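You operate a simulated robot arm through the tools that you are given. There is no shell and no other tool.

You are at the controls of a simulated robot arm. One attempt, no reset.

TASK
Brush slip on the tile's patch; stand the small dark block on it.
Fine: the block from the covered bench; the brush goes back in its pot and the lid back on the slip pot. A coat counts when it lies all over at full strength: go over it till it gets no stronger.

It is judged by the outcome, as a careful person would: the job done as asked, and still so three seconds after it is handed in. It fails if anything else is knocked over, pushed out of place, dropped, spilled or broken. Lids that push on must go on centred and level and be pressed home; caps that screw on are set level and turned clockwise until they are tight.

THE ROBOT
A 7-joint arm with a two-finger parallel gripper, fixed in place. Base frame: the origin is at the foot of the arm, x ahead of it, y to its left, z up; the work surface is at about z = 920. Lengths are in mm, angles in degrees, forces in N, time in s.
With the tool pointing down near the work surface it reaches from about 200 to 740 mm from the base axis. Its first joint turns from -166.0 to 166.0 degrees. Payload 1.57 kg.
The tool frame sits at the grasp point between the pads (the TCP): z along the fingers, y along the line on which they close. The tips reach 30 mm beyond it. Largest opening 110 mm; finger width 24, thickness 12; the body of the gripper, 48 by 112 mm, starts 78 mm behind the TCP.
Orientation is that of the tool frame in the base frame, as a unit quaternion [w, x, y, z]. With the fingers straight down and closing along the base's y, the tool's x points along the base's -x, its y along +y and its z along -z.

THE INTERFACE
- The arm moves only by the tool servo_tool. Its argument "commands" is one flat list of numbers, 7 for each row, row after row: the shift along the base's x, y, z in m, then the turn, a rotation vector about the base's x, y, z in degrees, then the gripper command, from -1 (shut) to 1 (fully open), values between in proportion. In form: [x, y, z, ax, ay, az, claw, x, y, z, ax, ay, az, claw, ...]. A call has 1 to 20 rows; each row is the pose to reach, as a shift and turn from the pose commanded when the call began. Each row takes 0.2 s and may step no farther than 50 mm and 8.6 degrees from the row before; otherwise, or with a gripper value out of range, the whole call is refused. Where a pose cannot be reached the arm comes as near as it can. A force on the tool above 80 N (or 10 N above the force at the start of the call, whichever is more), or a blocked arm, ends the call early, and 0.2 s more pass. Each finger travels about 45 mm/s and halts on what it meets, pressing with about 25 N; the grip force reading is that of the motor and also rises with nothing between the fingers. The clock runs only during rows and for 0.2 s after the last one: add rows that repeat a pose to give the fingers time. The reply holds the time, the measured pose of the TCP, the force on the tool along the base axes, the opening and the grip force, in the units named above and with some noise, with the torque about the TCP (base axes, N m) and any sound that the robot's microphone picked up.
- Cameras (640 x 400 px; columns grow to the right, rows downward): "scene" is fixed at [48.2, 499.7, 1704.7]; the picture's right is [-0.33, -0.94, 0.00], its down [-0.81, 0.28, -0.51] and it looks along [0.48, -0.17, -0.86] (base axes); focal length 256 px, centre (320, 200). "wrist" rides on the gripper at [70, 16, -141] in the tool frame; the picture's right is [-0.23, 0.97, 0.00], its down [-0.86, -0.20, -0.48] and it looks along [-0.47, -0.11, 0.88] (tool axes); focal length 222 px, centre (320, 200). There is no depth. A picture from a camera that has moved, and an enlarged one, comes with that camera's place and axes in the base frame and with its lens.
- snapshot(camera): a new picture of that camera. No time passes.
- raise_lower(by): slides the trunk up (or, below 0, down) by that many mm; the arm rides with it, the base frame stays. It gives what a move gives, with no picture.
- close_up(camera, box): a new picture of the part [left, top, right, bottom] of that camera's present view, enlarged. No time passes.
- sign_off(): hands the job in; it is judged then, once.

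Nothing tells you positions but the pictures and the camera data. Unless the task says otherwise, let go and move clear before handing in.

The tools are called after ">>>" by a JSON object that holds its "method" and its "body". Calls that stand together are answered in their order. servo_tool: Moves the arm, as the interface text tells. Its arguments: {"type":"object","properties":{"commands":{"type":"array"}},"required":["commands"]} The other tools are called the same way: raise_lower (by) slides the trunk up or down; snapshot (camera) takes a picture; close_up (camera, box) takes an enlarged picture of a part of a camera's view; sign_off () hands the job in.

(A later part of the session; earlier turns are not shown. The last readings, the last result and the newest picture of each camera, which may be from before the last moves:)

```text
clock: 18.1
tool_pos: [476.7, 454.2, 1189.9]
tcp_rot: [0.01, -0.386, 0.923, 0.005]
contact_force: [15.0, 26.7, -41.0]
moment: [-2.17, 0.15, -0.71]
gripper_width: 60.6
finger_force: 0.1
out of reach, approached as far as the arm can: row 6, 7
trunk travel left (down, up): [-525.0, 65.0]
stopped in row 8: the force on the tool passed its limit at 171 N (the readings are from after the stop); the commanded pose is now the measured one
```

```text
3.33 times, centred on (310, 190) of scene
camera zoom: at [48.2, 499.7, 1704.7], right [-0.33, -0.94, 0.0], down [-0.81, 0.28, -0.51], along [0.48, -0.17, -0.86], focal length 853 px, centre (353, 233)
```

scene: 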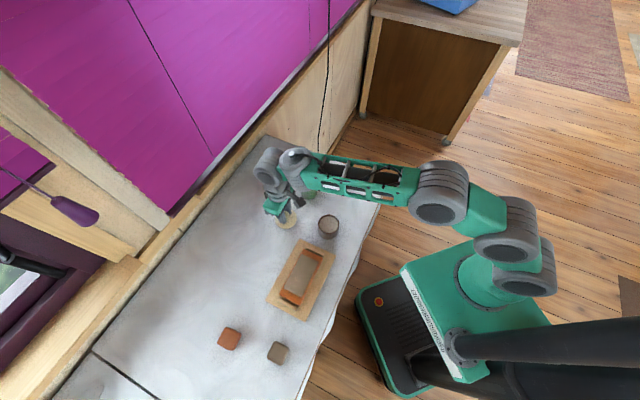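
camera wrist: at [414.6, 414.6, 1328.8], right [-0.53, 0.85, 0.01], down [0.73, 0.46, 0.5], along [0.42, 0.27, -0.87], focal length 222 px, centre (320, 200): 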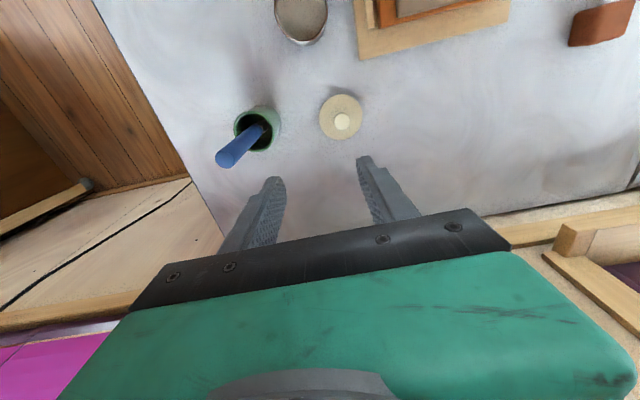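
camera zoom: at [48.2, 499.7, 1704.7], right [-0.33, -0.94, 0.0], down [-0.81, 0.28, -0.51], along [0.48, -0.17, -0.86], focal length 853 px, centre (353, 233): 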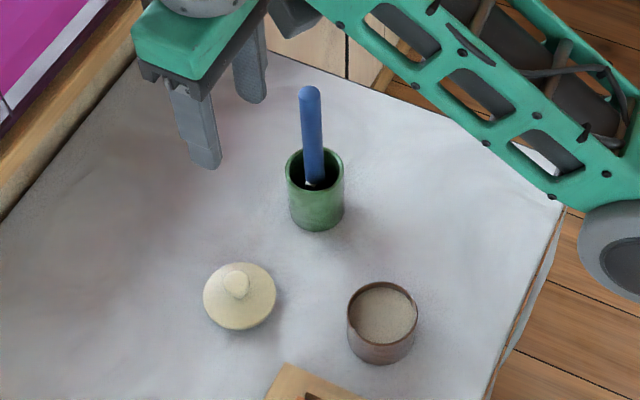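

The arm ran out of height and its wrist bumped against its own forearm; nothing on the bench was touched. I back off downward and level the tool again.

>>> {"method": "servo_tool", "body": {"commands": [0, 0, -0.015, -0.3, 0.25, 0.3, 0.1, 0, 0, -0.03, -0.65, 0.55, 0.7, 0.1, 0, 0, -0.05, -0.98, 0.83, 1.03, 0.1, 0, 0, -0.06, -0.98, 0.83, 1.03, 0.1, 0, 0, -0.06, -0.98, 0.83, 1.03, 0.1]}}

>>> {"method": "snapshot", "body": {"camera": "scene"}}

>>> {"method": "snapshot", "body": {"camera": "wrist"}}

```text
clock: 18.4
tool_pos: [479.9, 457.2, 1188.2]
tcp_rot: [0.016, -0.386, 0.922, 0.007]
contact_force: [10.3, 19.6, -28.3]
moment: [-1.58, 0.11, -0.52]
gripper_width: 60.2
finger_force: 0.0
trunk travel left (down, up): [-525.0, 65.0]
stopped in row 1: the force on the tool passed its limit at 125 N (the readings are from after the stop); the commanded pose is now the measured one
```

```text
taken
```

scene: 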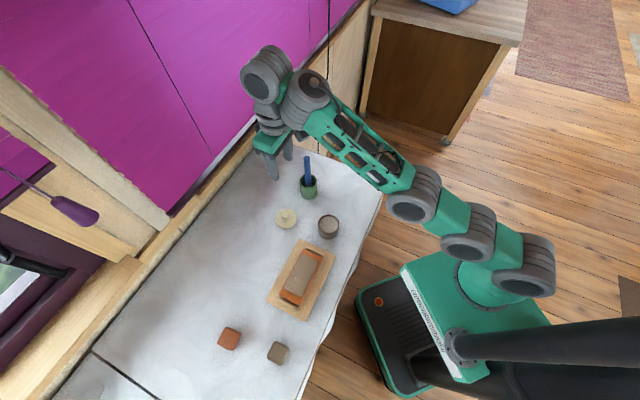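

```text
taken
camera wrist: at [415.8, 415.8, 1325.9], right [-0.53, 0.85, 0.01], down [0.73, 0.46, 0.51], along [0.42, 0.28, -0.86], focal length 222 px, centre (320, 200)
```

wrist: 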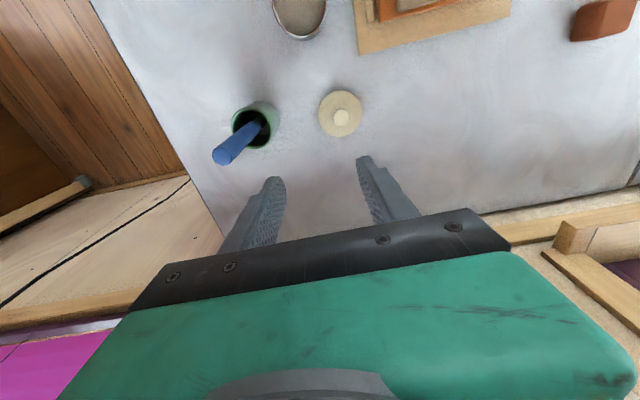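

It is still pressing against itself, so I ease out along the direction of the push (outward and down), without turning.

>>> {"method": "servo_tool", "body": {"commands": [0.002, 0.003, -0.006, 0, 0, 0, 0.1, 0.003, 0.006, -0.012, 0, 0, 0, 0.1, 0.004, 0.008, -0.02, 0, 0, 0, 0.1, 0.004, 0.008, -0.03, 0, 0, 0, 0.1]}}

```text
clock: 19.4
tool_pos: [486.2, 466.9, 1157.7]
tcp_rot: [0.021, -0.386, 0.922, 0.01]
contact_force: [9.1, 17.8, -25.2]
moment: [-1.41, 0.02, -0.54]
gripper_width: 60.5
finger_force: 0.1
trunk travel left (down, up): [-525.0, 65.0]
stopped in row 4: the force on the tool passed its limit at 101 N (the readings are from after the stop); the commanded pose is now the measured one
```

The moment reading points to the wrist camera resting against the forearm. I turn the tool about the vertical, away from the forearm, to free it.

>>> {"method": "servo_tool", "body": {"commands": [0, 0, 0, 0, 0, -3, 0.1, 0, 0, 0, 0, 0, -8, 0.1, 0, 0, 0, 0, 0, -14, 0.1, 0, 0, 0, 0, 0, -20, 0.1, 0, 0, 0, 0, 0, -27, 0.1, 0, 0, 0, 0, 0, -34, 0.1, 0, 0, 0, 0, 0, -40, 0.1, 0, 0, 0, 0, 0, -40, 0.1]}}

>>> {"method": "snapshot", "body": {"camera": "scene"}}

```text
clock: 21.2
tool_pos: [485.0, 467.7, 1157.9]
tcp_rot: [0.021, -0.047, 0.999, 0.003]
contact_force: [-0.5, 0.6, 0.6]
moment: [0.02, 0.0, -0.01]
gripper_width: 60.5
finger_force: 0.1
trunk travel left (down, up): [-525.0, 65.0]
```

```text
taken
```

scene: 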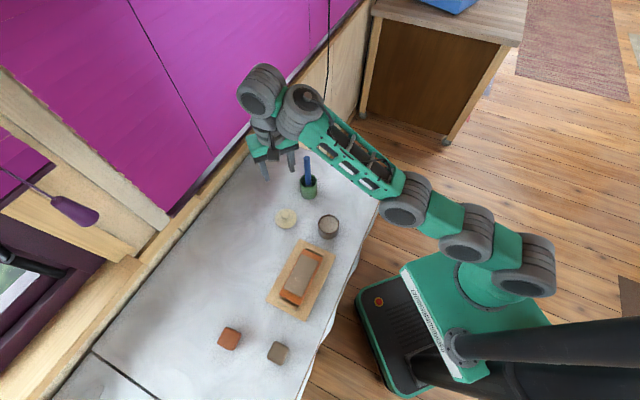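

The tool is free (no force). I raise the trunk for more height margin, which lifts the whole arm straight up, and then I'll level the tool.

>>> {"method": "raise_lower", "body": {"by": 60}}

```text
clock: 22.2
tool_pos: [485.9, 467.0, 1217.8]
tcp_rot: [0.021, -0.048, 0.999, 0.002]
contact_force: [0.1, 0.1, 0.1]
moment: [-0.01, 0.02, 0.01]
gripper_width: 60.3
finger_force: 0.0
trunk travel left (down, up): [-585.0, 5.0]
```

>>> {"method": "servo_tool", "body": {"commands": [0, 0, 0, -0.2, 1.2, -2.7, 0.1, 0.015, -0.031, 0, -0.46, 2.4, -5.4, 0.1, 0.03, -0.062, 0, -0.46, 2.4, -5.4, 0.1, 0.045, -0.094, 0, -0.46, 2.4, -5.4, 0.1, 0.045, -0.094, -0.025, -0.46, 2.4, -5.4, 0.1, 0.045, -0.094, -0.045, -0.46, 2.4, -5.4, 0.1, 0.045, -0.094, -0.045, -0.46, 2.4, -5.4, 0.1]}}

>>> {"method": "snapshot", "body": {"camera": "wrist"}}

>>> {"method": "snapshot", "body": {"camera": "scene"}}

```text
clock: 23.8
tool_pos: [554.2, 392.1, 1172.4]
tcp_rot: [-0.001, -0.001, 1.0, -0.002]
contact_force: [-0.3, 0.4, -0.2]
moment: [0.0, 0.0, -0.02]
gripper_width: 60.2
finger_force: 0.2
out of reach, approached as far as the arm can: row 3, 4, 5, 6, 7
trunk travel left (down, up): [-585.0, 5.0]
```

```text
taken
camera wrist: at [484.7, 409.7, 1313.1], right [0.23, 0.97, 0.0], down [0.86, -0.2, 0.48], along [0.47, -0.11, -0.88], focal length 222 px, centre (320, 200)
```

wrist: 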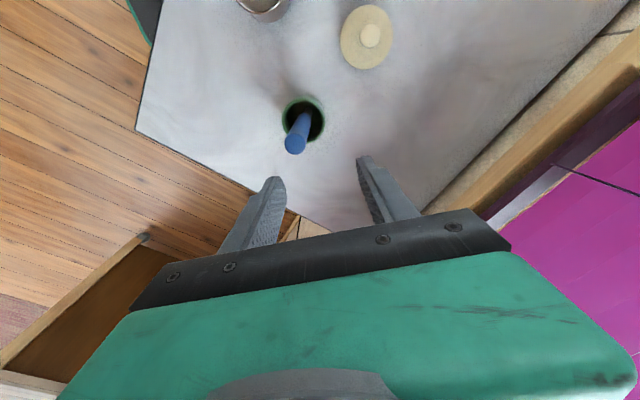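

```text
taken
```

scene: 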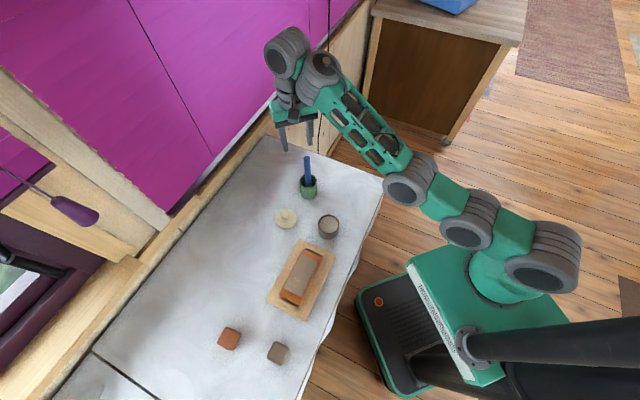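

I see the arm has flipped into an elbow-low posture after being stretched upward, which blocks it from coming closer. I'll swing it off the bench over the open floor (towards +x, y≈0) to recover the elbow-high posture safely.

>>> {"method": "servo_tool", "body": {"commands": [0.0477, 0.0028, 0, 0, 0, -1, 0.1, 0.0695, -0.0332, 0, 0, 0, -4.5, 0.1, 0.0892, -0.0705, 0, 0, 0, -8, 0.1, 0.1065, -0.1089, 0, 0, 0, -11.5, 0.1, 0.1214, -0.1484, 0, 0, 0, -15, 0.1, 0.1339, -0.1886, 0, 0, 0, -18.5, 0.1, 0.1439, -0.2295, 0, 0, 0, -22, 0.1, 0.1514, -0.271, 0, 0, 0, -25.5, 0.1, 0.1564, -0.3129, 0, 0, 0, -29, 0.1, 0.1588, -0.3549, 0, 0, 0, -32.5, 0.1, 0.1586, -0.3971, 0, 0, 0, -36, 0.1, 0.1586, -0.3971, 0, 0, 0, -36, 0.1]}}

>>> {"method": "snapshot", "body": {"camera": "scene"}}

```text
clock: 26.4
tool_pos: [706.7, -4.8, 1172.1]
tcp_rot: [-0.001, 0.308, 0.951, -0.002]
contact_force: [-0.1, -0.4, -0.2]
moment: [-0.01, -0.03, 0.04]
gripper_width: 60.3
finger_force: 0.0
out of reach, approached as far as the arm can: row 1, 2, 3, 4, 5, 6, 7, 8, 9, 10, 11, 12
trunk travel left (down, up): [-585.0, 5.0]
```

```text
taken
```

scene: 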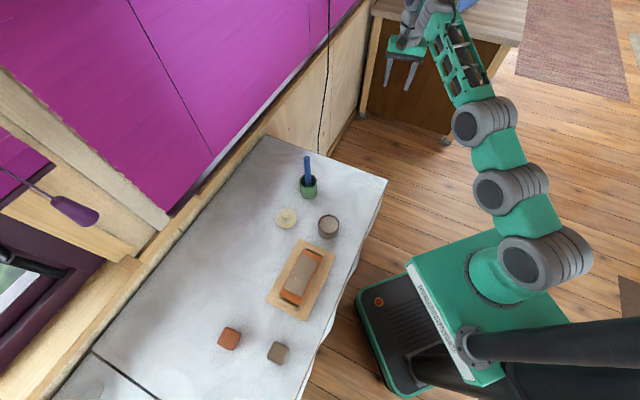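

The arm followed and hangs over free floor. Now I sweep down at full stretch so the elbow bends upward again.

>>> {"method": "servo_tool", "body": {"commands": [0.03, 0, -0.02, 0, 0, 0, 0.1, 0.045, 0, -0.06, 0, 0, 0, 0.1, 0.055, 0, -0.1, 0, 0, 0, 0.1, 0.06, 0, -0.14, 0, 0, 0, 0.1, 0.06, 0, -0.18, 0, 0, 0, 0.1, 0.05, 0, -0.22, 0, 0, 0, 0.1, 0.01, 0, -0.23, 0, 0, 0, 0.1, -0.03, 0, -0.23, 0, 0, 0, 0.1, -0.07, 0, -0.23, 0, 0, 0, 0.1, -0.07, 0, -0.23, 0, 0, 0, 0.1]}}

>>> {"method": "snapshot", "body": {"camera": "scene"}}

```text
clock: 28.6
tool_pos: [678.3, -3.7, 937.4]
tcp_rot: [0.0, 0.309, 0.951, -0.002]
contact_force: [-0.2, 0.5, -0.4]
moment: [0.01, 0.02, -0.01]
gripper_width: 60.4
finger_force: 0.1
out of reach, approached as far as the arm can: row 1, 2, 3, 4, 5, 6, 9, 10
trunk travel left (down, up): [-585.0, 5.0]
```

```text
taken
```

scene: 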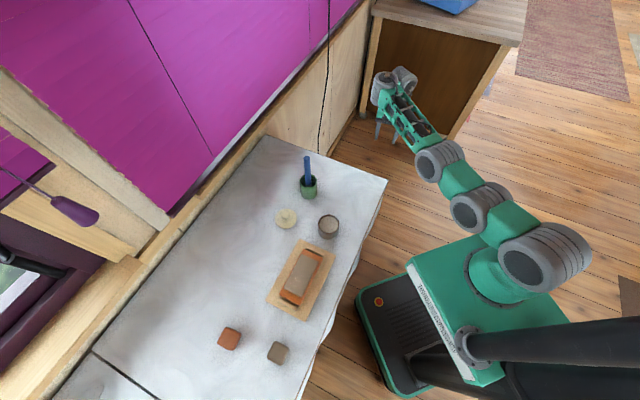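

The elbow is still in the low posture (it won't come closer than about 678 mm). Over the open floor I go up to full stretch and come down again so that the arm bends the other way.

>>> {"method": "servo_tool", "body": {"commands": [0.012, 0, 0.043, 0, 0, 0, 0.1, 0.022, 0, 0.088, 0, 0, 0, 0.1, 0.022, 0, 0.133, 0, 0, 0, 0.1, 0.022, 0, 0.178, 0, 0, 0, 0.1, 0.022, 0, 0.223, 0, 0, 0, 0.1, 0.017, 0, 0.268, 0, 0, 0, 0.1, 0.012, 0, 0.313, 0, 0, 0, 0.1, 0.002, 0, 0.358, 0, 0, 0, 0.1, 0.002, 0, 0.313, 0, 0, 0, 0.1, 0.002, 0, 0.268, 0, 0, 0, 0.1, 0.002, 0, 0.223, 0, 0, 0, 0.1, 0.002, 0, 0.178, 0, 0, 0, 0.1, -0.003, 0, 0.133, 0, 0, 0, 0.1, -0.013, 0, 0.093, 0, 0, 0, 0.1, -0.028, 0, 0.063, 0, 0, 0, 0.1, -0.048, 0, 0.048, 0, 0, 0, 0.1, -0.048, 0, 0.048, 0, 0, 0, 0.1]}}

>>> {"method": "snapshot", "body": {"camera": "scene"}}

```text
clock: 32.2
tool_pos: [662.5, -3.8, 1005.9]
tcp_rot: [-0.003, 0.309, 0.951, -0.003]
contact_force: [-0.1, -0.6, -0.1]
moment: [-0.01, 0.04, -0.01]
gripper_width: 60.7
finger_force: 0.1
out of reach, approached as far as the arm can: row 7, 8, 9, 15, 16, 17
trunk travel left (down, up): [-585.0, 5.0]
```

```text
taken
```

scene: 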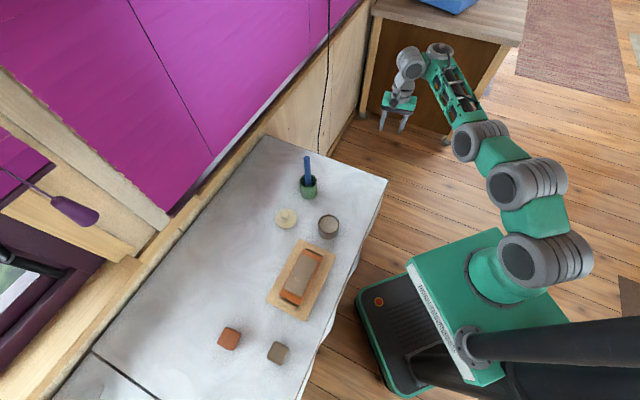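

It still won't come in, so I look closely at the arm's present shape to understand which joint is limiting.

>>> {"method": "close_up", "body": {"camera": "scene", "box": [360, 20, 620, 320]}}

>>> {"method": "snapshot", "body": {"camera": "wrist"}}

```text
1.33 times, centred on (490, 170) of scene
camera zoom: at [48.2, 499.7, 1704.7], right [-0.33, -0.94, 0.0], down [-0.81, 0.28, -0.51], along [0.48, -0.17, -0.86], focal length 341 px, centre (93, 240)
```

zoom: 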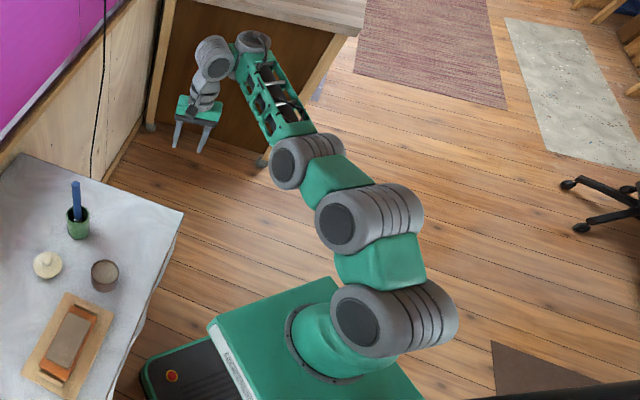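

```text
taken
camera wrist: at [617.4, 51.4, 1147.3], right [0.76, 0.65, -0.01], down [0.58, -0.66, 0.48], along [0.31, -0.36, -0.88], focal length 222 px, centre (320, 200)
```

wrist: 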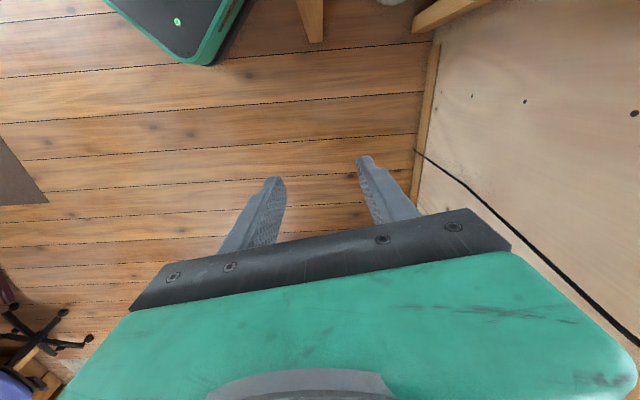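

The chain shows the forearm sloping upward with the wrist at its limit. Over the free floor I go well below bench height, where the forearm must slope down, and only then come inward.

>>> {"method": "servo_tool", "body": {"commands": [0.01, -0.02, -0.045, 0, 0, 0, 0.1, 0.01, -0.04, -0.09, 0, 0, 0, 0.1, 0.01, -0.06, -0.13, 0, 0, 0, 0.1, 0.01, -0.08, -0.17, 0, 0, 0, 0.1, 0.01, -0.08, -0.21, 0, 0, 0, 0.1, 0.01, -0.08, -0.25, 0, 0, 0, 0.1, 0.005, -0.08, -0.29, 0, 0, 0, 0.1, -0.02, -0.08, -0.31, 0, 0, 0, 0.1, -0.06, -0.08, -0.31, 0, 0, 0, 0.1, -0.1, -0.08, -0.31, 0, 0, 0, 0.1, -0.14, -0.08, -0.3, 0, 0, 0, 0.1, -0.14, -0.08, -0.3, 0, 0, 0, 0.1]}}

>>> {"method": "snapshot", "body": {"camera": "scene"}}

```text
refused: row 1 steps farther than a row can; nothing moved
```

```text
taken
```

scene: 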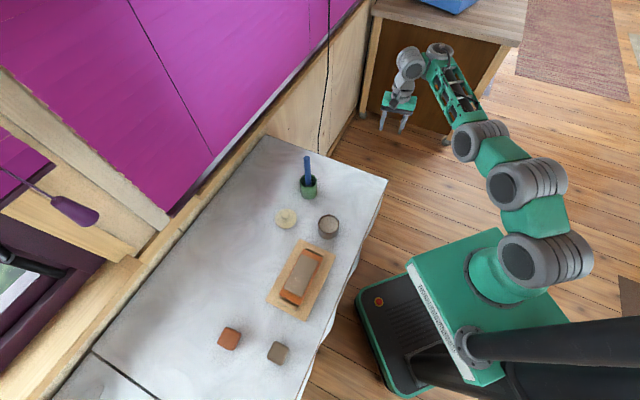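

>>> {"method": "servo_tool", "body": {"commands": [0.01, -0.02, -0.04, 0, 0, 0, 0.1, 0.01, -0.04, -0.08, 0, 0, 0, 0.1, 0.01, -0.06, -0.12, 0, 0, 0, 0.1, 0.01, -0.08, -0.16, 0, 0, 0, 0.1, 0.01, -0.08, -0.2, 0, 0, 0, 0.1, 0.01, -0.08, -0.24, 0, 0, 0, 0.1, 0.005, -0.08, -0.28, 0, 0, 0, 0.1, -0.02, -0.08, -0.31, 0, 0, 0, 0.1, -0.06, -0.08, -0.31, 0, 0, 0, 0.1, -0.1, -0.08, -0.31, 0, 0, 0, 0.1, -0.14, -0.08, -0.3, 0, 0, 0, 0.1, -0.14, -0.08, -0.3, 0, 0, 0, 0.1]}}

>>> {"method": "snapshot", "body": {"camera": "scene"}}

```text
clock: 34.8
tool_pos: [522.1, -83.8, 710.7]
tcp_rot: [0.0, 0.308, 0.951, -0.002]
contact_force: [0.2, 0.4, 1.0]
moment: [-0.02, 0.08, 0.0]
gripper_width: 60.4
finger_force: 0.1
out of reach, approached as far as the arm can: row 1, 2, 4, 5, 6, 7, 8
trunk travel left (down, up): [-585.0, 5.0]
```

```text
taken
```

scene: 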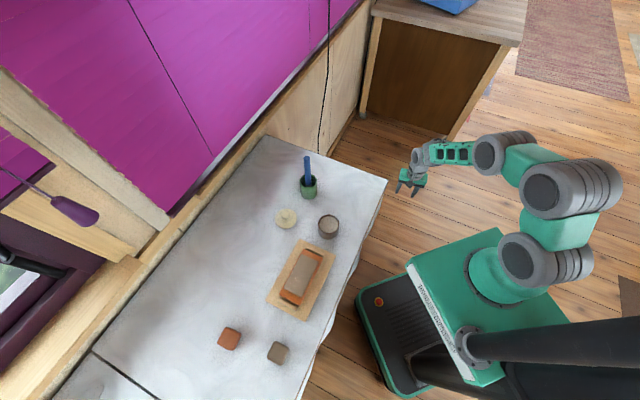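

The arm is back in its elbow-high posture. I rise straight up here over the floor, then I'll swing back over the bench.

>>> {"method": "servo_tool", "body": {"commands": [0, 0, 0.045, 0, 0, 0, 0.1, 0, 0, 0.09, 0, 0, 0, 0.1, 0, 0, 0.135, 0, 0, 0, 0.1, 0, 0, 0.18, 0, 0, 0, 0.1, 0, 0, 0.225, 0, 0, 0, 0.1, 0, 0, 0.27, 0, 0, 0, 0.1, 0, 0, 0.315, 0, 0, 0, 0.1, 0, 0, 0.36, 0, 0, 0, 0.1, 0, 0, 0.4, 0, 0, 0, 0.1, 0, 0, 0.4, 0, 0, 0, 0.1]}}

>>> {"method": "snapshot", "body": {"camera": "scene"}}

```text
clock: 37.0
tool_pos: [524.2, -83.0, 1108.1]
tcp_rot: [-0.001, 0.309, 0.951, -0.002]
contact_force: [0.9, 0.3, -0.1]
moment: [0.01, 0.01, -0.01]
gripper_width: 60.5
finger_force: 0.1
trunk travel left (down, up): [-585.0, 5.0]
```

```text
taken
```

scene: 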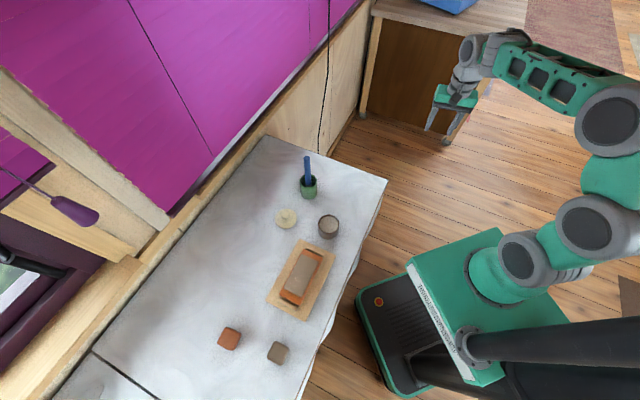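

>>> {"method": "servo_tool", "body": {"commands": [0.0069, 0.0449, 0, 0, 0, 7.9, 0.1, 0.0102, 0.0905, 0, 0, 0, 15.8, 0.1, 0.0096, 0.1363, 0, 0, 0, 23.7, 0.1, 0.005, 0.182, 0, 0, 0, 31.6, 0.1, -0.0036, 0.2274, 0, 0, 0, 39.5, 0.1, -0.016, 0.272, 0, 0, 0, 47.4, 0.1, -0.0322, 0.3156, 0, 0, 0, 55.3, 0.1, -0.0522, 0.3577, 0, 0, 0, 63.2, 0.1, -0.0759, 0.3981, 0, 0, 0, 71, 0.1, -0.0759, 0.3981, -0.02, 0, 0, 71, 0.1, -0.0759, 0.3981, -0.02, 0, 0, 71, 0.1]}}

>>> {"method": "snapshot", "body": {"camera": "scene"}}

>>> {"method": "snapshot", "body": {"camera": "wrist"}}

```text
clock: 39.4
tool_pos: [441.5, 314.8, 1086.4]
tcp_rot: [0.001, -0.302, 0.953, -0.002]
contact_force: [-0.4, -0.1, -0.1]
moment: [0.01, 0.02, 0.0]
gripper_width: 60.5
finger_force: 0.0
trunk travel left (down, up): [-585.0, 5.0]
```

```text
taken
```

scene: 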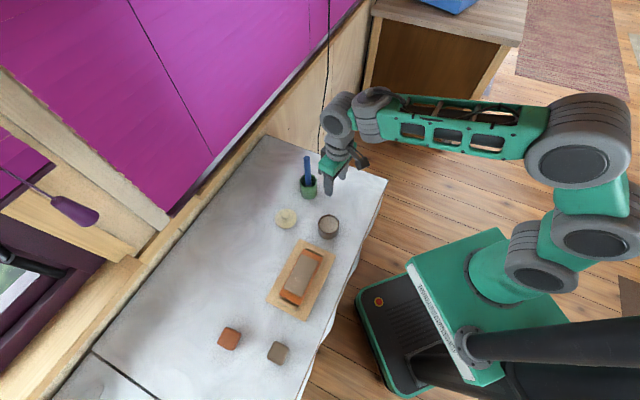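

```text
taken
camera wrist: at [375.8, 288.8, 1227.9], right [-0.37, 0.93, 0.0], down [0.81, 0.33, 0.48], along [0.45, 0.18, -0.88], focal length 222 px, centre (320, 200)
```

wrist: 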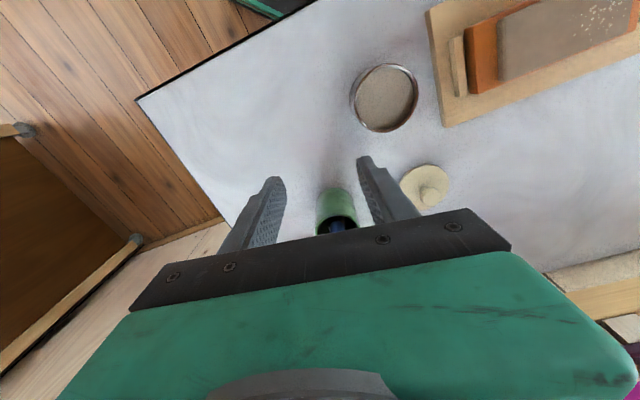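

The tool is now radially in front of the brush pot. I enlarge to check side alignment and to locate the open slip pot precisely.

>>> {"method": "close_up", "body": {"camera": "wrist", "box": [290, 160, 390, 240]}}

>>> {"method": "close_up", "body": {"camera": "wrist", "box": [330, 50, 450, 150]}}

>>> {"method": "close_up", "body": {"camera": "scene", "box": [280, 140, 380, 240]}}

```text
5.00 times, centred on (340, 200) of wrist
camera zoom: at [375.8, 288.8, 1227.9], right [-0.37, 0.93, 0.0], down [0.81, 0.33, 0.48], along [0.45, 0.18, -0.88], focal length 1111 px, centre (220, 200)
```

zoom: 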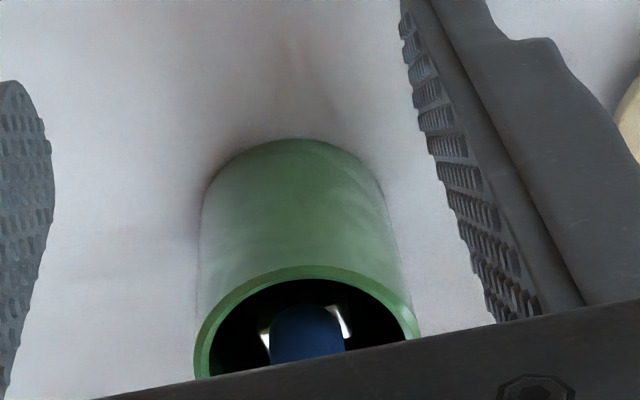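

```text
4.00 times, centred on (390, 100) of wrist
camera zoom: at [375.8, 288.8, 1227.9], right [-0.37, 0.93, 0.0], down [0.81, 0.33, 0.48], along [0.45, 0.18, -0.88], focal length 888 px, centre (40, 600)
```

zoom: 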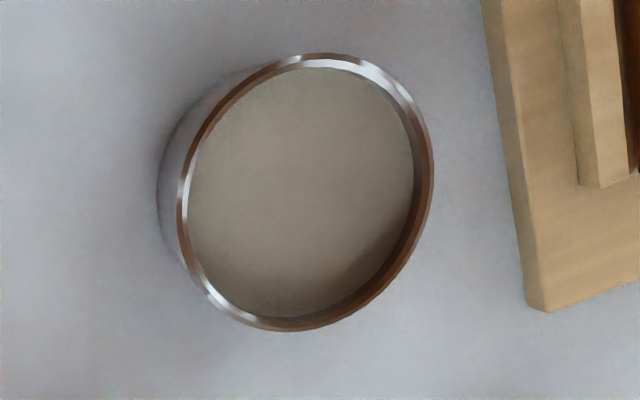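

```text
4.00 times, centred on (330, 190) of scene
camera zoom: at [48.2, 499.7, 1704.7], right [-0.33, -0.94, 0.0], down [-0.81, 0.28, -0.51], along [0.48, -0.17, -0.86], focal length 1023 px, centre (280, 240)
```

zoom: 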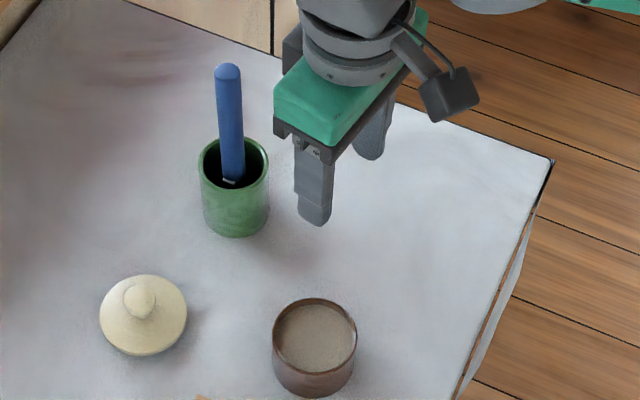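

The brush handle lines up with the gripper's mid-plane about 105 mm ahead. I lower to handle height and advance part-way, then check.

>>> {"method": "servo_tool", "body": {"commands": [0, 0, -0.02, 0, 0, 0, 0.1, 0, 0, -0.034, 0, 0, 0, 0.1, 0.025, 0.017, -0.034, 0, 0, 0, 0.1, 0.05, 0.034, -0.034, 0, 0, 0, 0.1, 0.062, 0.0424, -0.034, 0, 0, 0, 0.1, 0.062, 0.0424, -0.034, 0, 0, 0, 0.1]}}

>>> {"method": "close_up", "body": {"camera": "wrist", "box": [220, 120, 420, 240]}}

>>> {"method": "close_up", "body": {"camera": "scene", "box": [280, 140, 360, 220]}}

```text
clock: 40.8
tool_pos: [506.0, 356.4, 1053.5]
tcp_rot: [0.001, -0.302, 0.953, -0.002]
contact_force: [-0.2, 0.1, -0.3]
moment: [0.03, 0.02, -0.03]
gripper_width: 60.3
finger_force: 0.1
trunk travel left (down, up): [-585.0, 5.0]
```

```text
3.20 times, centred on (320, 180) of wrist
camera zoom: at [439.7, 331.0, 1193.6], right [-0.37, 0.93, 0.0], down [0.81, 0.33, 0.48], along [0.45, 0.18, -0.88], focal length 711 px, centre (320, 264)
```

zoom: 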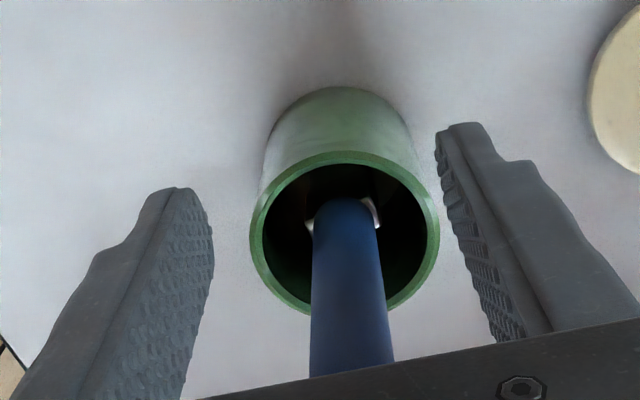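

```text
5.00 times, centred on (320, 180) of scene
camera zoom: at [48.2, 499.7, 1704.7], right [-0.33, -0.94, 0.0], down [-0.81, 0.28, -0.51], along [0.48, -0.17, -0.86], focal length 1279 px, centre (320, 300)
```

zoom: 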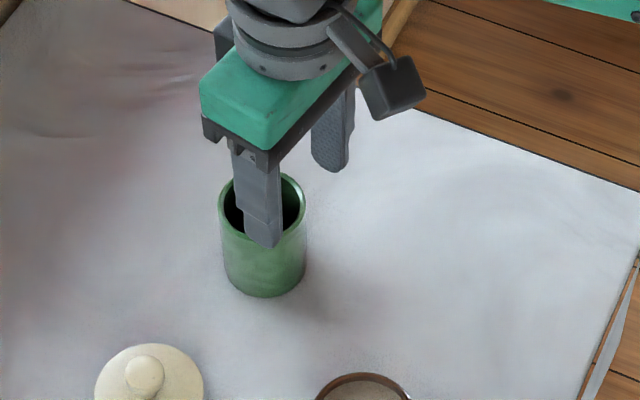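

The handle sits centred between the fingers and about 27 mm ahead. I advance the rest and close on it.

>>> {"method": "servo_tool", "body": {"commands": [0.0108, 0.0082, 0, 0, 0, 0, 0.1, 0.0215, 0.0164, 0, 0, 0, 0, 0.1, 0.0215, 0.0164, 0, 0, 0, 0, 0.1, 0.0215, 0.0164, 0, 0, 0, 0, -0.3, 0.0215, 0.0164, 0, 0, 0, 0, -0.7, 0.0215, 0.0164, 0, 0, 0, 0, -1, 0.0215, 0.0164, 0, 0, 0, 0, -1, 0.0215, 0.0164, 0, 0, 0, 0, -1]}}

>>> {"method": "close_up", "body": {"camera": "wrist", "box": [220, 100, 420, 230]}}

>>> {"method": "close_up", "body": {"camera": "scene", "box": [270, 130, 350, 210]}}

```text
clock: 42.6
tool_pos: [528.6, 373.4, 1052.3]
tcp_rot: [0.001, -0.301, 0.954, -0.002]
contact_force: [0.6, -0.5, 0.5]
moment: [0.0, -0.01, 0.0]
gripper_width: 16.5
finger_force: 25.3
trunk travel left (down, up): [-585.0, 5.0]
```

```text
3.08 times, centred on (320, 165) of wrist
camera zoom: at [461.7, 348.0, 1193.8], right [-0.37, 0.93, 0.0], down [0.81, 0.33, 0.48], along [0.45, 0.18, -0.88], focal length 684 px, centre (320, 308)
```

zoom: 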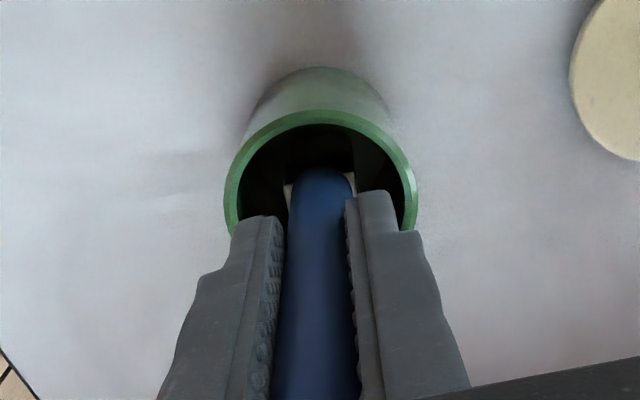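

```text
5.00 times, centred on (310, 170) of scene
camera zoom: at [48.2, 499.7, 1704.7], right [-0.33, -0.94, 0.0], down [-0.81, 0.28, -0.51], along [0.48, -0.17, -0.86], focal length 1279 px, centre (370, 350)
```

zoom: 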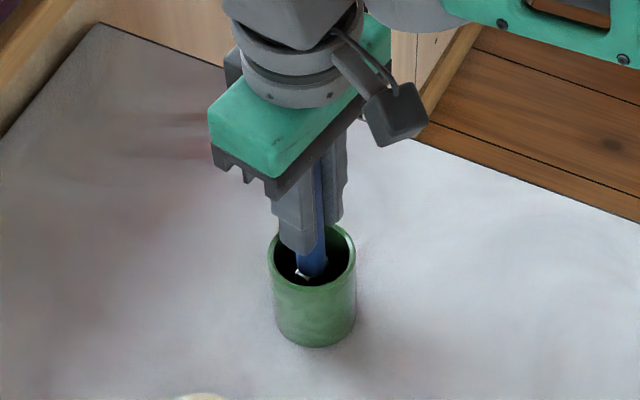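

The brush handle is gripped (16.5 mm). I lift straight up in steps.

>>> {"method": "servo_tool", "body": {"commands": [0, 0, 0.01, 0, 0, 0, -1, 0, 0, 0.025, 0, 0, 0, -1, 0, 0, 0.04, 0, 0, 0, -1, 0, 0, 0.055, 0, 0, 0, -1, 0, 0, 0.07, 0, 0, 0, -1, 0, 0, 0.07, 0, 0, 0, -1]}}

>>> {"method": "close_up", "body": {"camera": "wrist", "box": [220, 80, 420, 210]}}

>>> {"method": "close_up", "body": {"camera": "scene", "box": [270, 120, 350, 200]}}

```text
clock: 44.0
tool_pos: [527.6, 373.1, 1123.7]
tcp_rot: [0.0, -0.302, 0.953, -0.002]
contact_force: [0.2, 0.0, -0.7]
moment: [0.01, 0.02, 0.01]
gripper_width: 16.9
finger_force: 24.6
trunk travel left (down, up): [-585.0, 5.0]
```

```text
3.08 times, centred on (320, 145) of wrist
camera zoom: at [461.6, 347.1, 1263.6], right [-0.37, 0.93, 0.0], down [0.81, 0.33, 0.48], along [0.45, 0.18, -0.88], focal length 684 px, centre (320, 369)
```

zoom: 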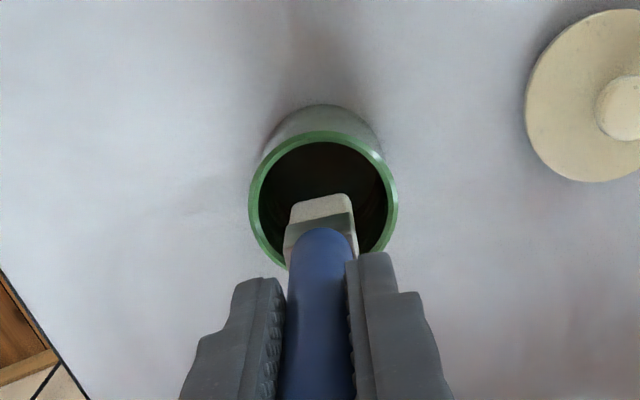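

```text
5.00 times, centred on (310, 160) of scene
camera zoom: at [48.2, 499.7, 1704.7], right [-0.33, -0.94, 0.0], down [-0.81, 0.28, -0.51], along [0.48, -0.17, -0.86], focal length 1279 px, centre (370, 400)
```

zoom: 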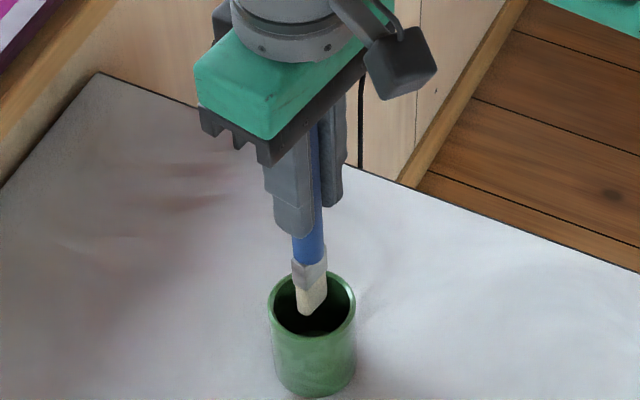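

The flat pale bristles are nearly out of the pot. I lift a little more to clear the rim.

>>> {"method": "servo_tool", "body": {"commands": [0, 0, 0.012, 0, 0, 0, -1, 0, 0, 0.024, 0, 0, 0, -1, 0, 0, 0.024, 0, 0, 0, -1]}}

>>> {"method": "close_up", "body": {"camera": "scene", "box": [270, 120, 350, 200]}}

>>> {"method": "close_up", "body": {"camera": "wrist", "box": [220, 70, 420, 200]}}

```text
clock: 44.8
tool_pos: [528.3, 372.0, 1146.9]
tcp_rot: [0.001, -0.301, 0.954, -0.002]
contact_force: [0.6, 0.3, -0.8]
moment: [0.01, 0.01, 0.0]
gripper_width: 16.7
finger_force: 25.8
trunk travel left (down, up): [-585.0, 5.0]
```

```text
5.00 times, centred on (310, 160) of scene
camera zoom: at [48.2, 499.7, 1704.7], right [-0.33, -0.94, 0.0], down [-0.81, 0.28, -0.51], along [0.48, -0.17, -0.86], focal length 1279 px, centre (370, 400)
```

zoom: 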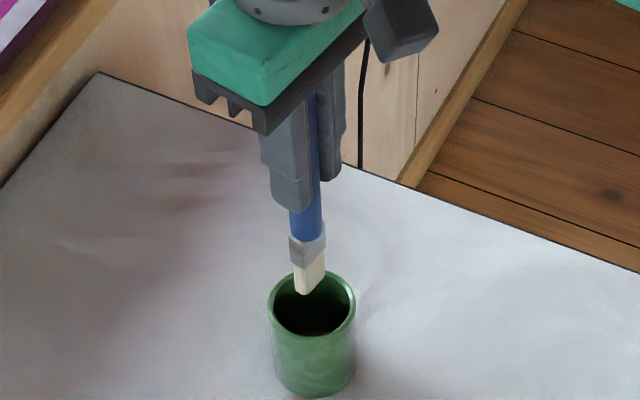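

```text
3.08 times, centred on (320, 135) of wrist
camera zoom: at [461.8, 347.3, 1287.2], right [-0.37, 0.93, 0.0], down [0.81, 0.33, 0.48], along [0.45, 0.18, -0.88], focal length 684 px, centre (320, 400)
```

zoom: 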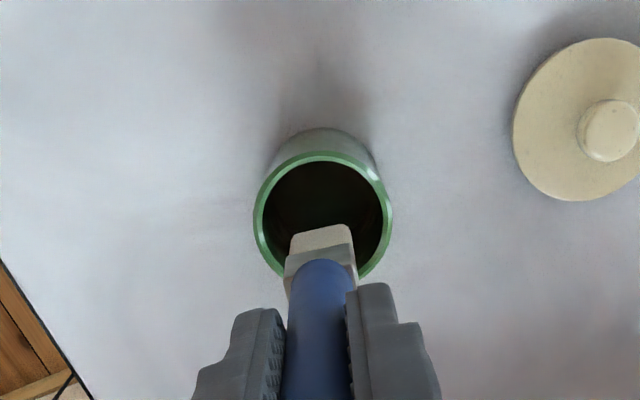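

The bristles are about 15 mm above the brush pot's rim. I carry the brush level to above the open slip pot at about (367, 360).

>>> {"method": "servo_tool", "body": {"commands": [-0.02, -0.0015, 0, 0, 0, 0, -1, -0.06, -0.0045, 0, 0, 0, 0, -1, -0.1, -0.0075, 0, 0, 0, 0, -1, -0.14, -0.0105, 0, 0, 0, 0, -1, -0.1605, -0.012, 0, 0, 0, 0, -1, -0.1605, -0.012, 0, 0, 0, 0, -1, -0.1605, -0.012, -0.02, 0, 0, 0, -1, -0.1605, -0.012, -0.02, 0, 0, 0, -1]}}

>>> {"method": "close_up", "body": {"camera": "wrist", "box": [220, 70, 420, 200]}}

>>> {"method": "close_up", "body": {"camera": "scene", "box": [280, 150, 380, 250]}}

```text
clock: 46.6
tool_pos: [367.8, 360.9, 1127.5]
tcp_rot: [0.001, -0.302, 0.953, -0.002]
contact_force: [0.4, -0.3, -0.8]
moment: [0.04, 0.03, 0.0]
gripper_width: 16.9
finger_force: 24.9
trunk travel left (down, up): [-585.0, 5.0]
```

```text
3.08 times, centred on (320, 135) of wrist
camera zoom: at [301.5, 334.4, 1268.2], right [-0.37, 0.93, 0.0], down [0.81, 0.33, 0.48], along [0.45, 0.18, -0.88], focal length 684 px, centre (320, 400)
```

zoom: 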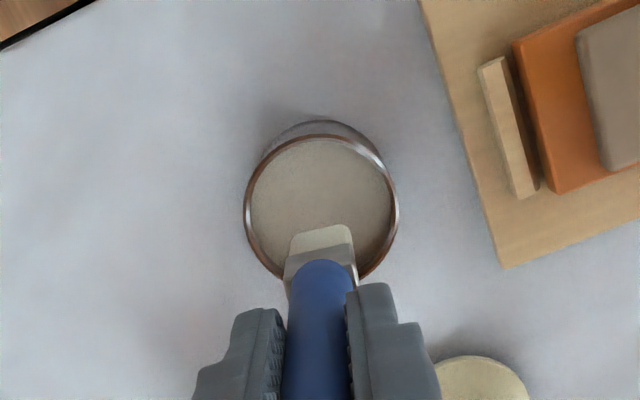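

```text
4.00 times, centred on (330, 200) of scene
camera zoom: at [48.2, 499.7, 1704.7], right [-0.33, -0.94, 0.0], down [-0.81, 0.28, -0.51], along [0.48, -0.17, -0.86], focal length 1023 px, centre (280, 200)
```

zoom: 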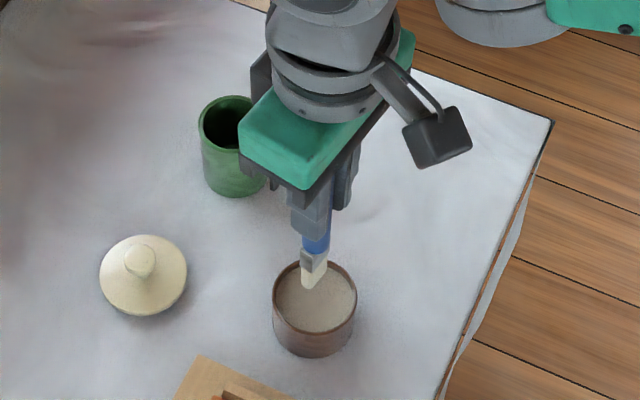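

The brush is centred over the slip. I dip it down and hold a moment.

>>> {"method": "servo_tool", "body": {"commands": [-0.002, -0.001, -0.02, 0, 0, 0, -1, -0.002, -0.001, -0.04, 0, 0, 0, -1, -0.002, -0.001, -0.052, 0, 0, 0, -1, -0.002, -0.001, -0.052, 0, 0, 0, -1, -0.002, -0.001, -0.052, 0, 0, 0, -1]}}

>>> {"method": "close_up", "body": {"camera": "wrist", "box": [220, 70, 420, 200]}}

>>> {"method": "close_up", "body": {"camera": "scene", "box": [290, 180, 370, 250]}}

```text
clock: 47.8
tool_pos: [367.0, 360.7, 1077.7]
tcp_rot: [0.002, -0.3, 0.954, -0.001]
contact_force: [0.5, 2.6, 20.4]
moment: [0.35, -0.06, 0.0]
gripper_width: 16.8
finger_force: 24.6
trunk travel left (down, up): [-585.0, 5.0]
```

```text
3.08 times, centred on (320, 135) of wrist
camera zoom: at [299.4, 333.8, 1217.6], right [-0.37, 0.93, 0.0], down [0.81, 0.33, 0.48], along [0.45, 0.18, -0.88], focal length 684 px, centre (320, 400)
```

zoom: 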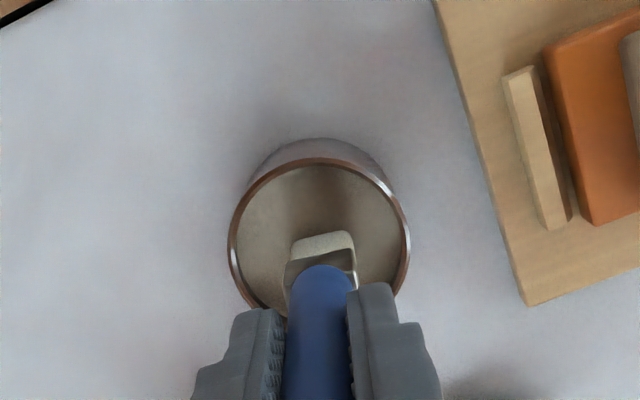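

```text
5.71 times, centred on (330, 215) of scene
camera zoom: at [48.2, 499.7, 1704.7], right [-0.33, -0.94, 0.0], down [-0.81, 0.28, -0.51], along [0.48, -0.17, -0.86], focal length 1462 px, centre (263, 114)
```

zoom: 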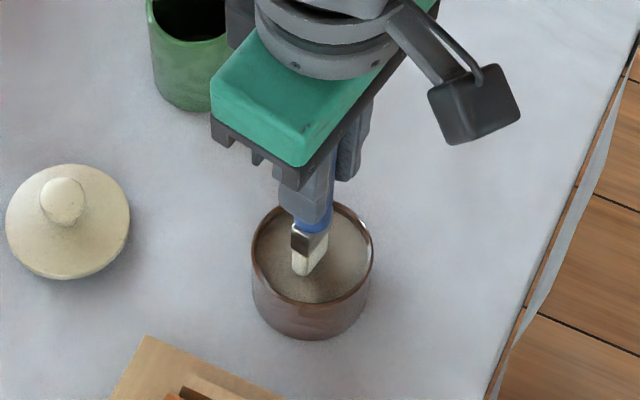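

The bristles met the slip (about 20 N). I raise the brush a bit and look whether it carries slip.

>>> {"method": "servo_tool", "body": {"commands": [0, 0, 0.002, 0, 0, 0, -1, 0, 0, 0.002, 0, 0, 0, -1, 0, 0, 0.02, 0, 0, 0, -1, 0, 0, 0.04, 0, 0, 0, -1, 0, 0, 0.055, 0, 0, 0, -1, 0, 0, 0.055, 0, 0, 0, -1]}}

>>> {"method": "close_up", "body": {"camera": "wrist", "box": [270, 100, 370, 180]}}

>>> {"method": "close_up", "body": {"camera": "scene", "box": [300, 180, 360, 240]}}

```text
clock: 49.2
tool_pos: [366.3, 360.1, 1128.5]
tcp_rot: [0.0, -0.302, 0.953, -0.001]
contact_force: [0.7, 0.3, -0.2]
moment: [0.02, -0.02, -0.03]
gripper_width: 16.7
finger_force: 25.1
trunk travel left (down, up): [-585.0, 5.0]
```

```text
5.00 times, centred on (320, 140) of wrist
camera zoom: at [299.8, 333.9, 1270.0], right [-0.37, 0.93, 0.0], down [0.81, 0.33, 0.48], along [0.45, 0.18, -0.88], focal length 1111 px, centre (320, 500)
```

zoom: 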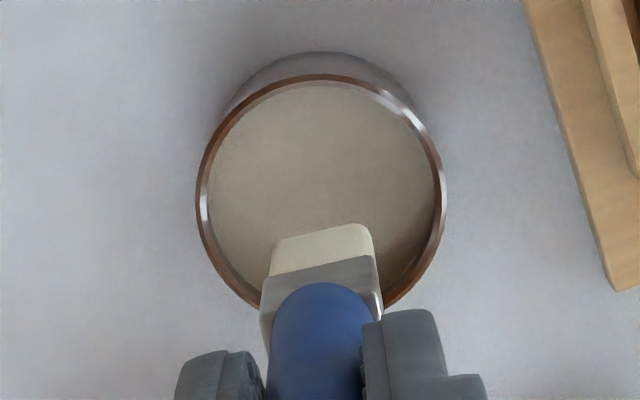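

```text
6.67 times, centred on (330, 210) of scene
camera zoom: at [48.2, 499.7, 1704.7], right [-0.33, -0.94, 0.0], down [-0.81, 0.28, -0.51], along [0.48, -0.17, -0.86], focal length 1706 px, centre (253, 133)
```

zoom: 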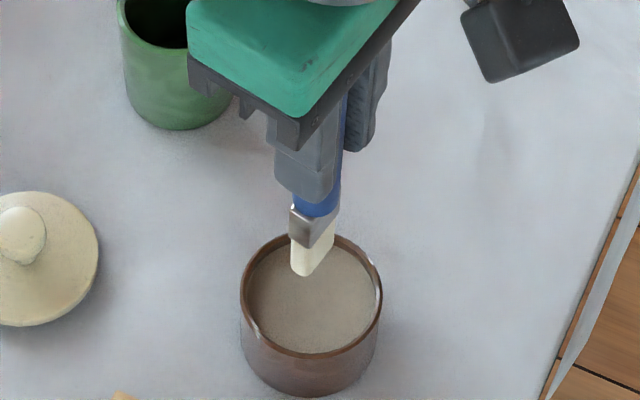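

The brush touched the slip surface about 10 mm below the rim; the bristles look pale still. I carry it over the speckled half of the patch and turn it so its broad side lies along the patch's long side.

>>> {"method": "servo_tool", "body": {"commands": [-0.02, 0.0217, 0.005, 0, 0, 1.5, -1, -0.05, 0.0542, 0.005, 0, 0, 3.5, -1, -0.08, 0.0867, 0.005, 0, 0, 5.5, -1, -0.11, 0.1192, 0.005, 0, 0, 7.5, -1, -0.1377, 0.149, 0.005, 0, 0, 9.6, -1, -0.1377, 0.149, -0.015, 0, 0, 9.6, -1, -0.1377, 0.149, -0.015, 0, 0, 9.6, -1]}}

>>> {"method": "snapshot", "body": {"camera": "wrist"}}

>>> {"method": "close_up", "body": {"camera": "wrist", "box": [220, 50, 420, 180]}}

>>> {"method": "close_up", "body": {"camera": "scene", "box": [260, 230, 350, 320]}}

```text
clock: 50.8
tool_pos: [229.6, 510.7, 1113.0]
tcp_rot: [0.001, -0.38, 0.925, -0.002]
contact_force: [-0.3, -0.2, 0.5]
moment: [0.02, 0.0, 0.0]
gripper_width: 16.6
finger_force: 25.0
trunk travel left (down, up): [-585.0, 5.0]
```

```text
taken
camera wrist: at [168.0, 473.8, 1254.5], right [-0.52, 0.85, 0.0], down [0.75, 0.46, 0.48], along [0.41, 0.25, -0.88], focal length 222 px, centre (320, 200)
```

wrist: 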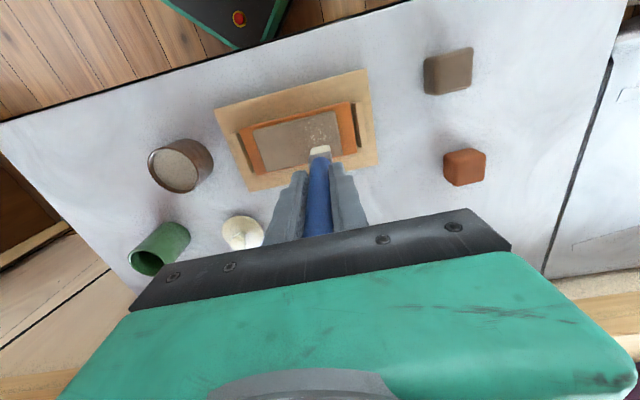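

```text
3.08 times, centred on (320, 115) of wrist
camera zoom: at [168.0, 473.8, 1254.5], right [-0.52, 0.85, 0.0], down [0.75, 0.46, 0.48], along [0.41, 0.25, -0.88], focal length 684 px, centre (320, 462)
```

zoom: 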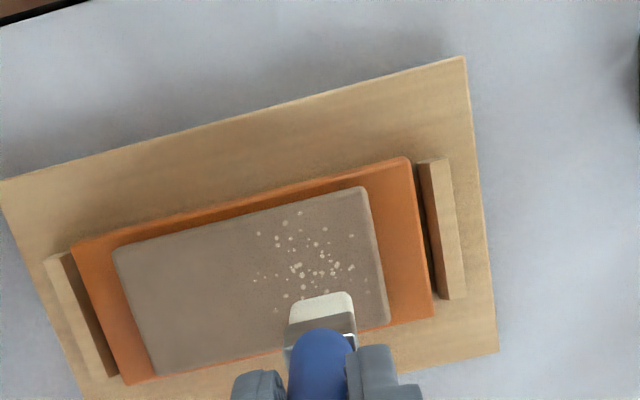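

```text
4.44 times, centred on (305, 275) of scene
camera zoom: at [48.2, 499.7, 1704.7], right [-0.33, -0.94, 0.0], down [-0.81, 0.28, -0.51], along [0.48, -0.17, -0.86], focal length 1137 px, centre (387, -133)
```

zoom: 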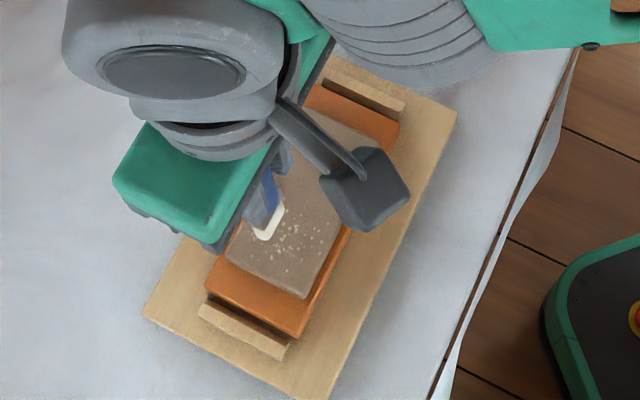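

The brush is over the middle of the speckled half. I move to the robot-side edge of the patch and come down in small steps to find contact.

>>> {"method": "servo_tool", "body": {"commands": [-0.0142, -0.0141, -0.02, 0, 0, 0, -1, -0.0142, -0.0141, -0.034, 0, 0, 0, -1, -0.0142, -0.0141, -0.037, 0, 0, 0, -1, -0.0142, -0.0141, -0.037, 0, 0, 0, -1]}}

>>> {"method": "close_up", "body": {"camera": "wrist", "box": [220, 50, 420, 180]}}

>>> {"method": "close_up", "body": {"camera": "scene", "box": [270, 250, 330, 310]}}

```text
clock: 51.8
tool_pos: [215.0, 494.1, 1078.7]
tcp_rot: [0.002, -0.38, 0.925, 0.0]
contact_force: [0.2, 0.9, 20.3]
moment: [0.19, -0.14, 0.01]
gripper_width: 17.0
finger_force: 25.2
trunk travel left (down, up): [-585.0, 5.0]
```

```text
3.08 times, centred on (320, 115) of wrist
camera zoom: at [153.3, 457.3, 1219.1], right [-0.52, 0.85, 0.0], down [0.75, 0.46, 0.48], along [0.41, 0.25, -0.88], focal length 684 px, centre (320, 462)
```

zoom: 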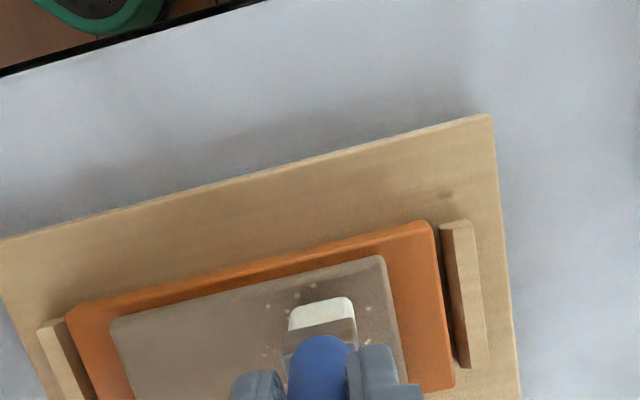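

```text
6.67 times, centred on (300, 280) of scene
camera zoom: at [48.2, 499.7, 1704.7], right [-0.33, -0.94, 0.0], down [-0.81, 0.28, -0.51], along [0.48, -0.17, -0.86], focal length 1706 px, centre (453, -333)
```

zoom: 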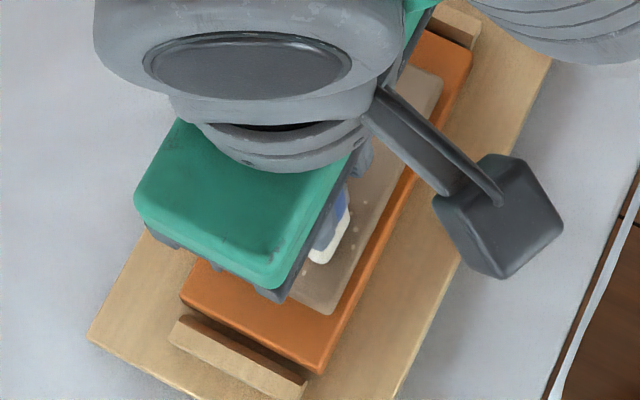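

Contact found: about 20 N at TCP z≈1079. I ease the pressure and make a first gentle trial stroke across the patch.

>>> {"method": "servo_tool", "body": {"commands": [0, 0, 0.0015, 0, 0, 0, -1, 0.0036, 0.0035, 0.0015, 0, 0, 0, -1, 0.0071, 0.007, 0.0015, 0, 0, 0, -1, 0.0107, 0.0106, 0.0015, 0, 0, 0, -1, 0.0142, 0.0141, 0.0015, 0, 0, 0, -1, 0.0178, 0.0176, 0.0015, 0, 0, 0, -1, 0.0213, 0.0211, 0.0015, 0, 0, 0, -1, 0.0249, 0.0246, 0.0015, 0, 0, 0, -1, 0.0284, 0.0281, 0.0015, 0, 0, 0, -1]}}

>>> {"method": "close_up", "body": {"camera": "wrist", "box": [220, 50, 420, 180]}}

```text
clock: 53.8
tool_pos: [243.0, 521.4, 1077.9]
tcp_rot: [0.001, -0.38, 0.925, -0.002]
contact_force: [0.3, -0.1, 0.1]
moment: [0.0, -0.01, -0.04]
gripper_width: 17.0
finger_force: 24.8
trunk travel left (down, up): [-585.0, 5.0]
```

```text
3.08 times, centred on (320, 115) of wrist
camera zoom: at [181.2, 486.2, 1219.2], right [-0.52, 0.85, 0.0], down [0.75, 0.46, 0.48], along [0.41, 0.25, -0.88], focal length 684 px, centre (320, 462)
```

zoom: 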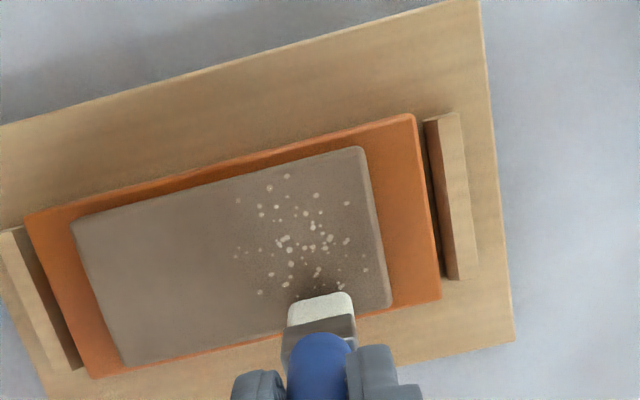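

No contact force remained at the end of that stroke and no coat is visible. I press back down slightly and stroke back to compare.

>>> {"method": "servo_tool", "body": {"commands": [0, 0, -0.0015, 0, 0, 0, -1, 0, 0, -0.0015, 0, 0, 0, -1]}}

```text
clock: 54.4
tool_pos: [241.5, 522.5, 1077.9]
tcp_rot: [0.001, -0.38, 0.925, -0.001]
contact_force: [0.6, -0.3, 1.9]
moment: [0.02, -0.09, -0.01]
gripper_width: 16.7
finger_force: 24.8
trunk travel left (down, up): [-585.0, 5.0]
```

>>> {"method": "servo_tool", "body": {"commands": [0, 0, -0.001, 0, 0, 0, -1, 0, 0, -0.001, 0, 0, 0, -1]}}

```text
clock: 55.0
tool_pos: [241.8, 522.8, 1077.1]
tcp_rot: [0.001, -0.38, 0.925, -0.002]
contact_force: [0.2, -0.8, 9.6]
moment: [0.01, 0.03, 0.0]
gripper_width: 16.7
finger_force: 24.8
trunk travel left (down, up): [-585.0, 5.0]
```

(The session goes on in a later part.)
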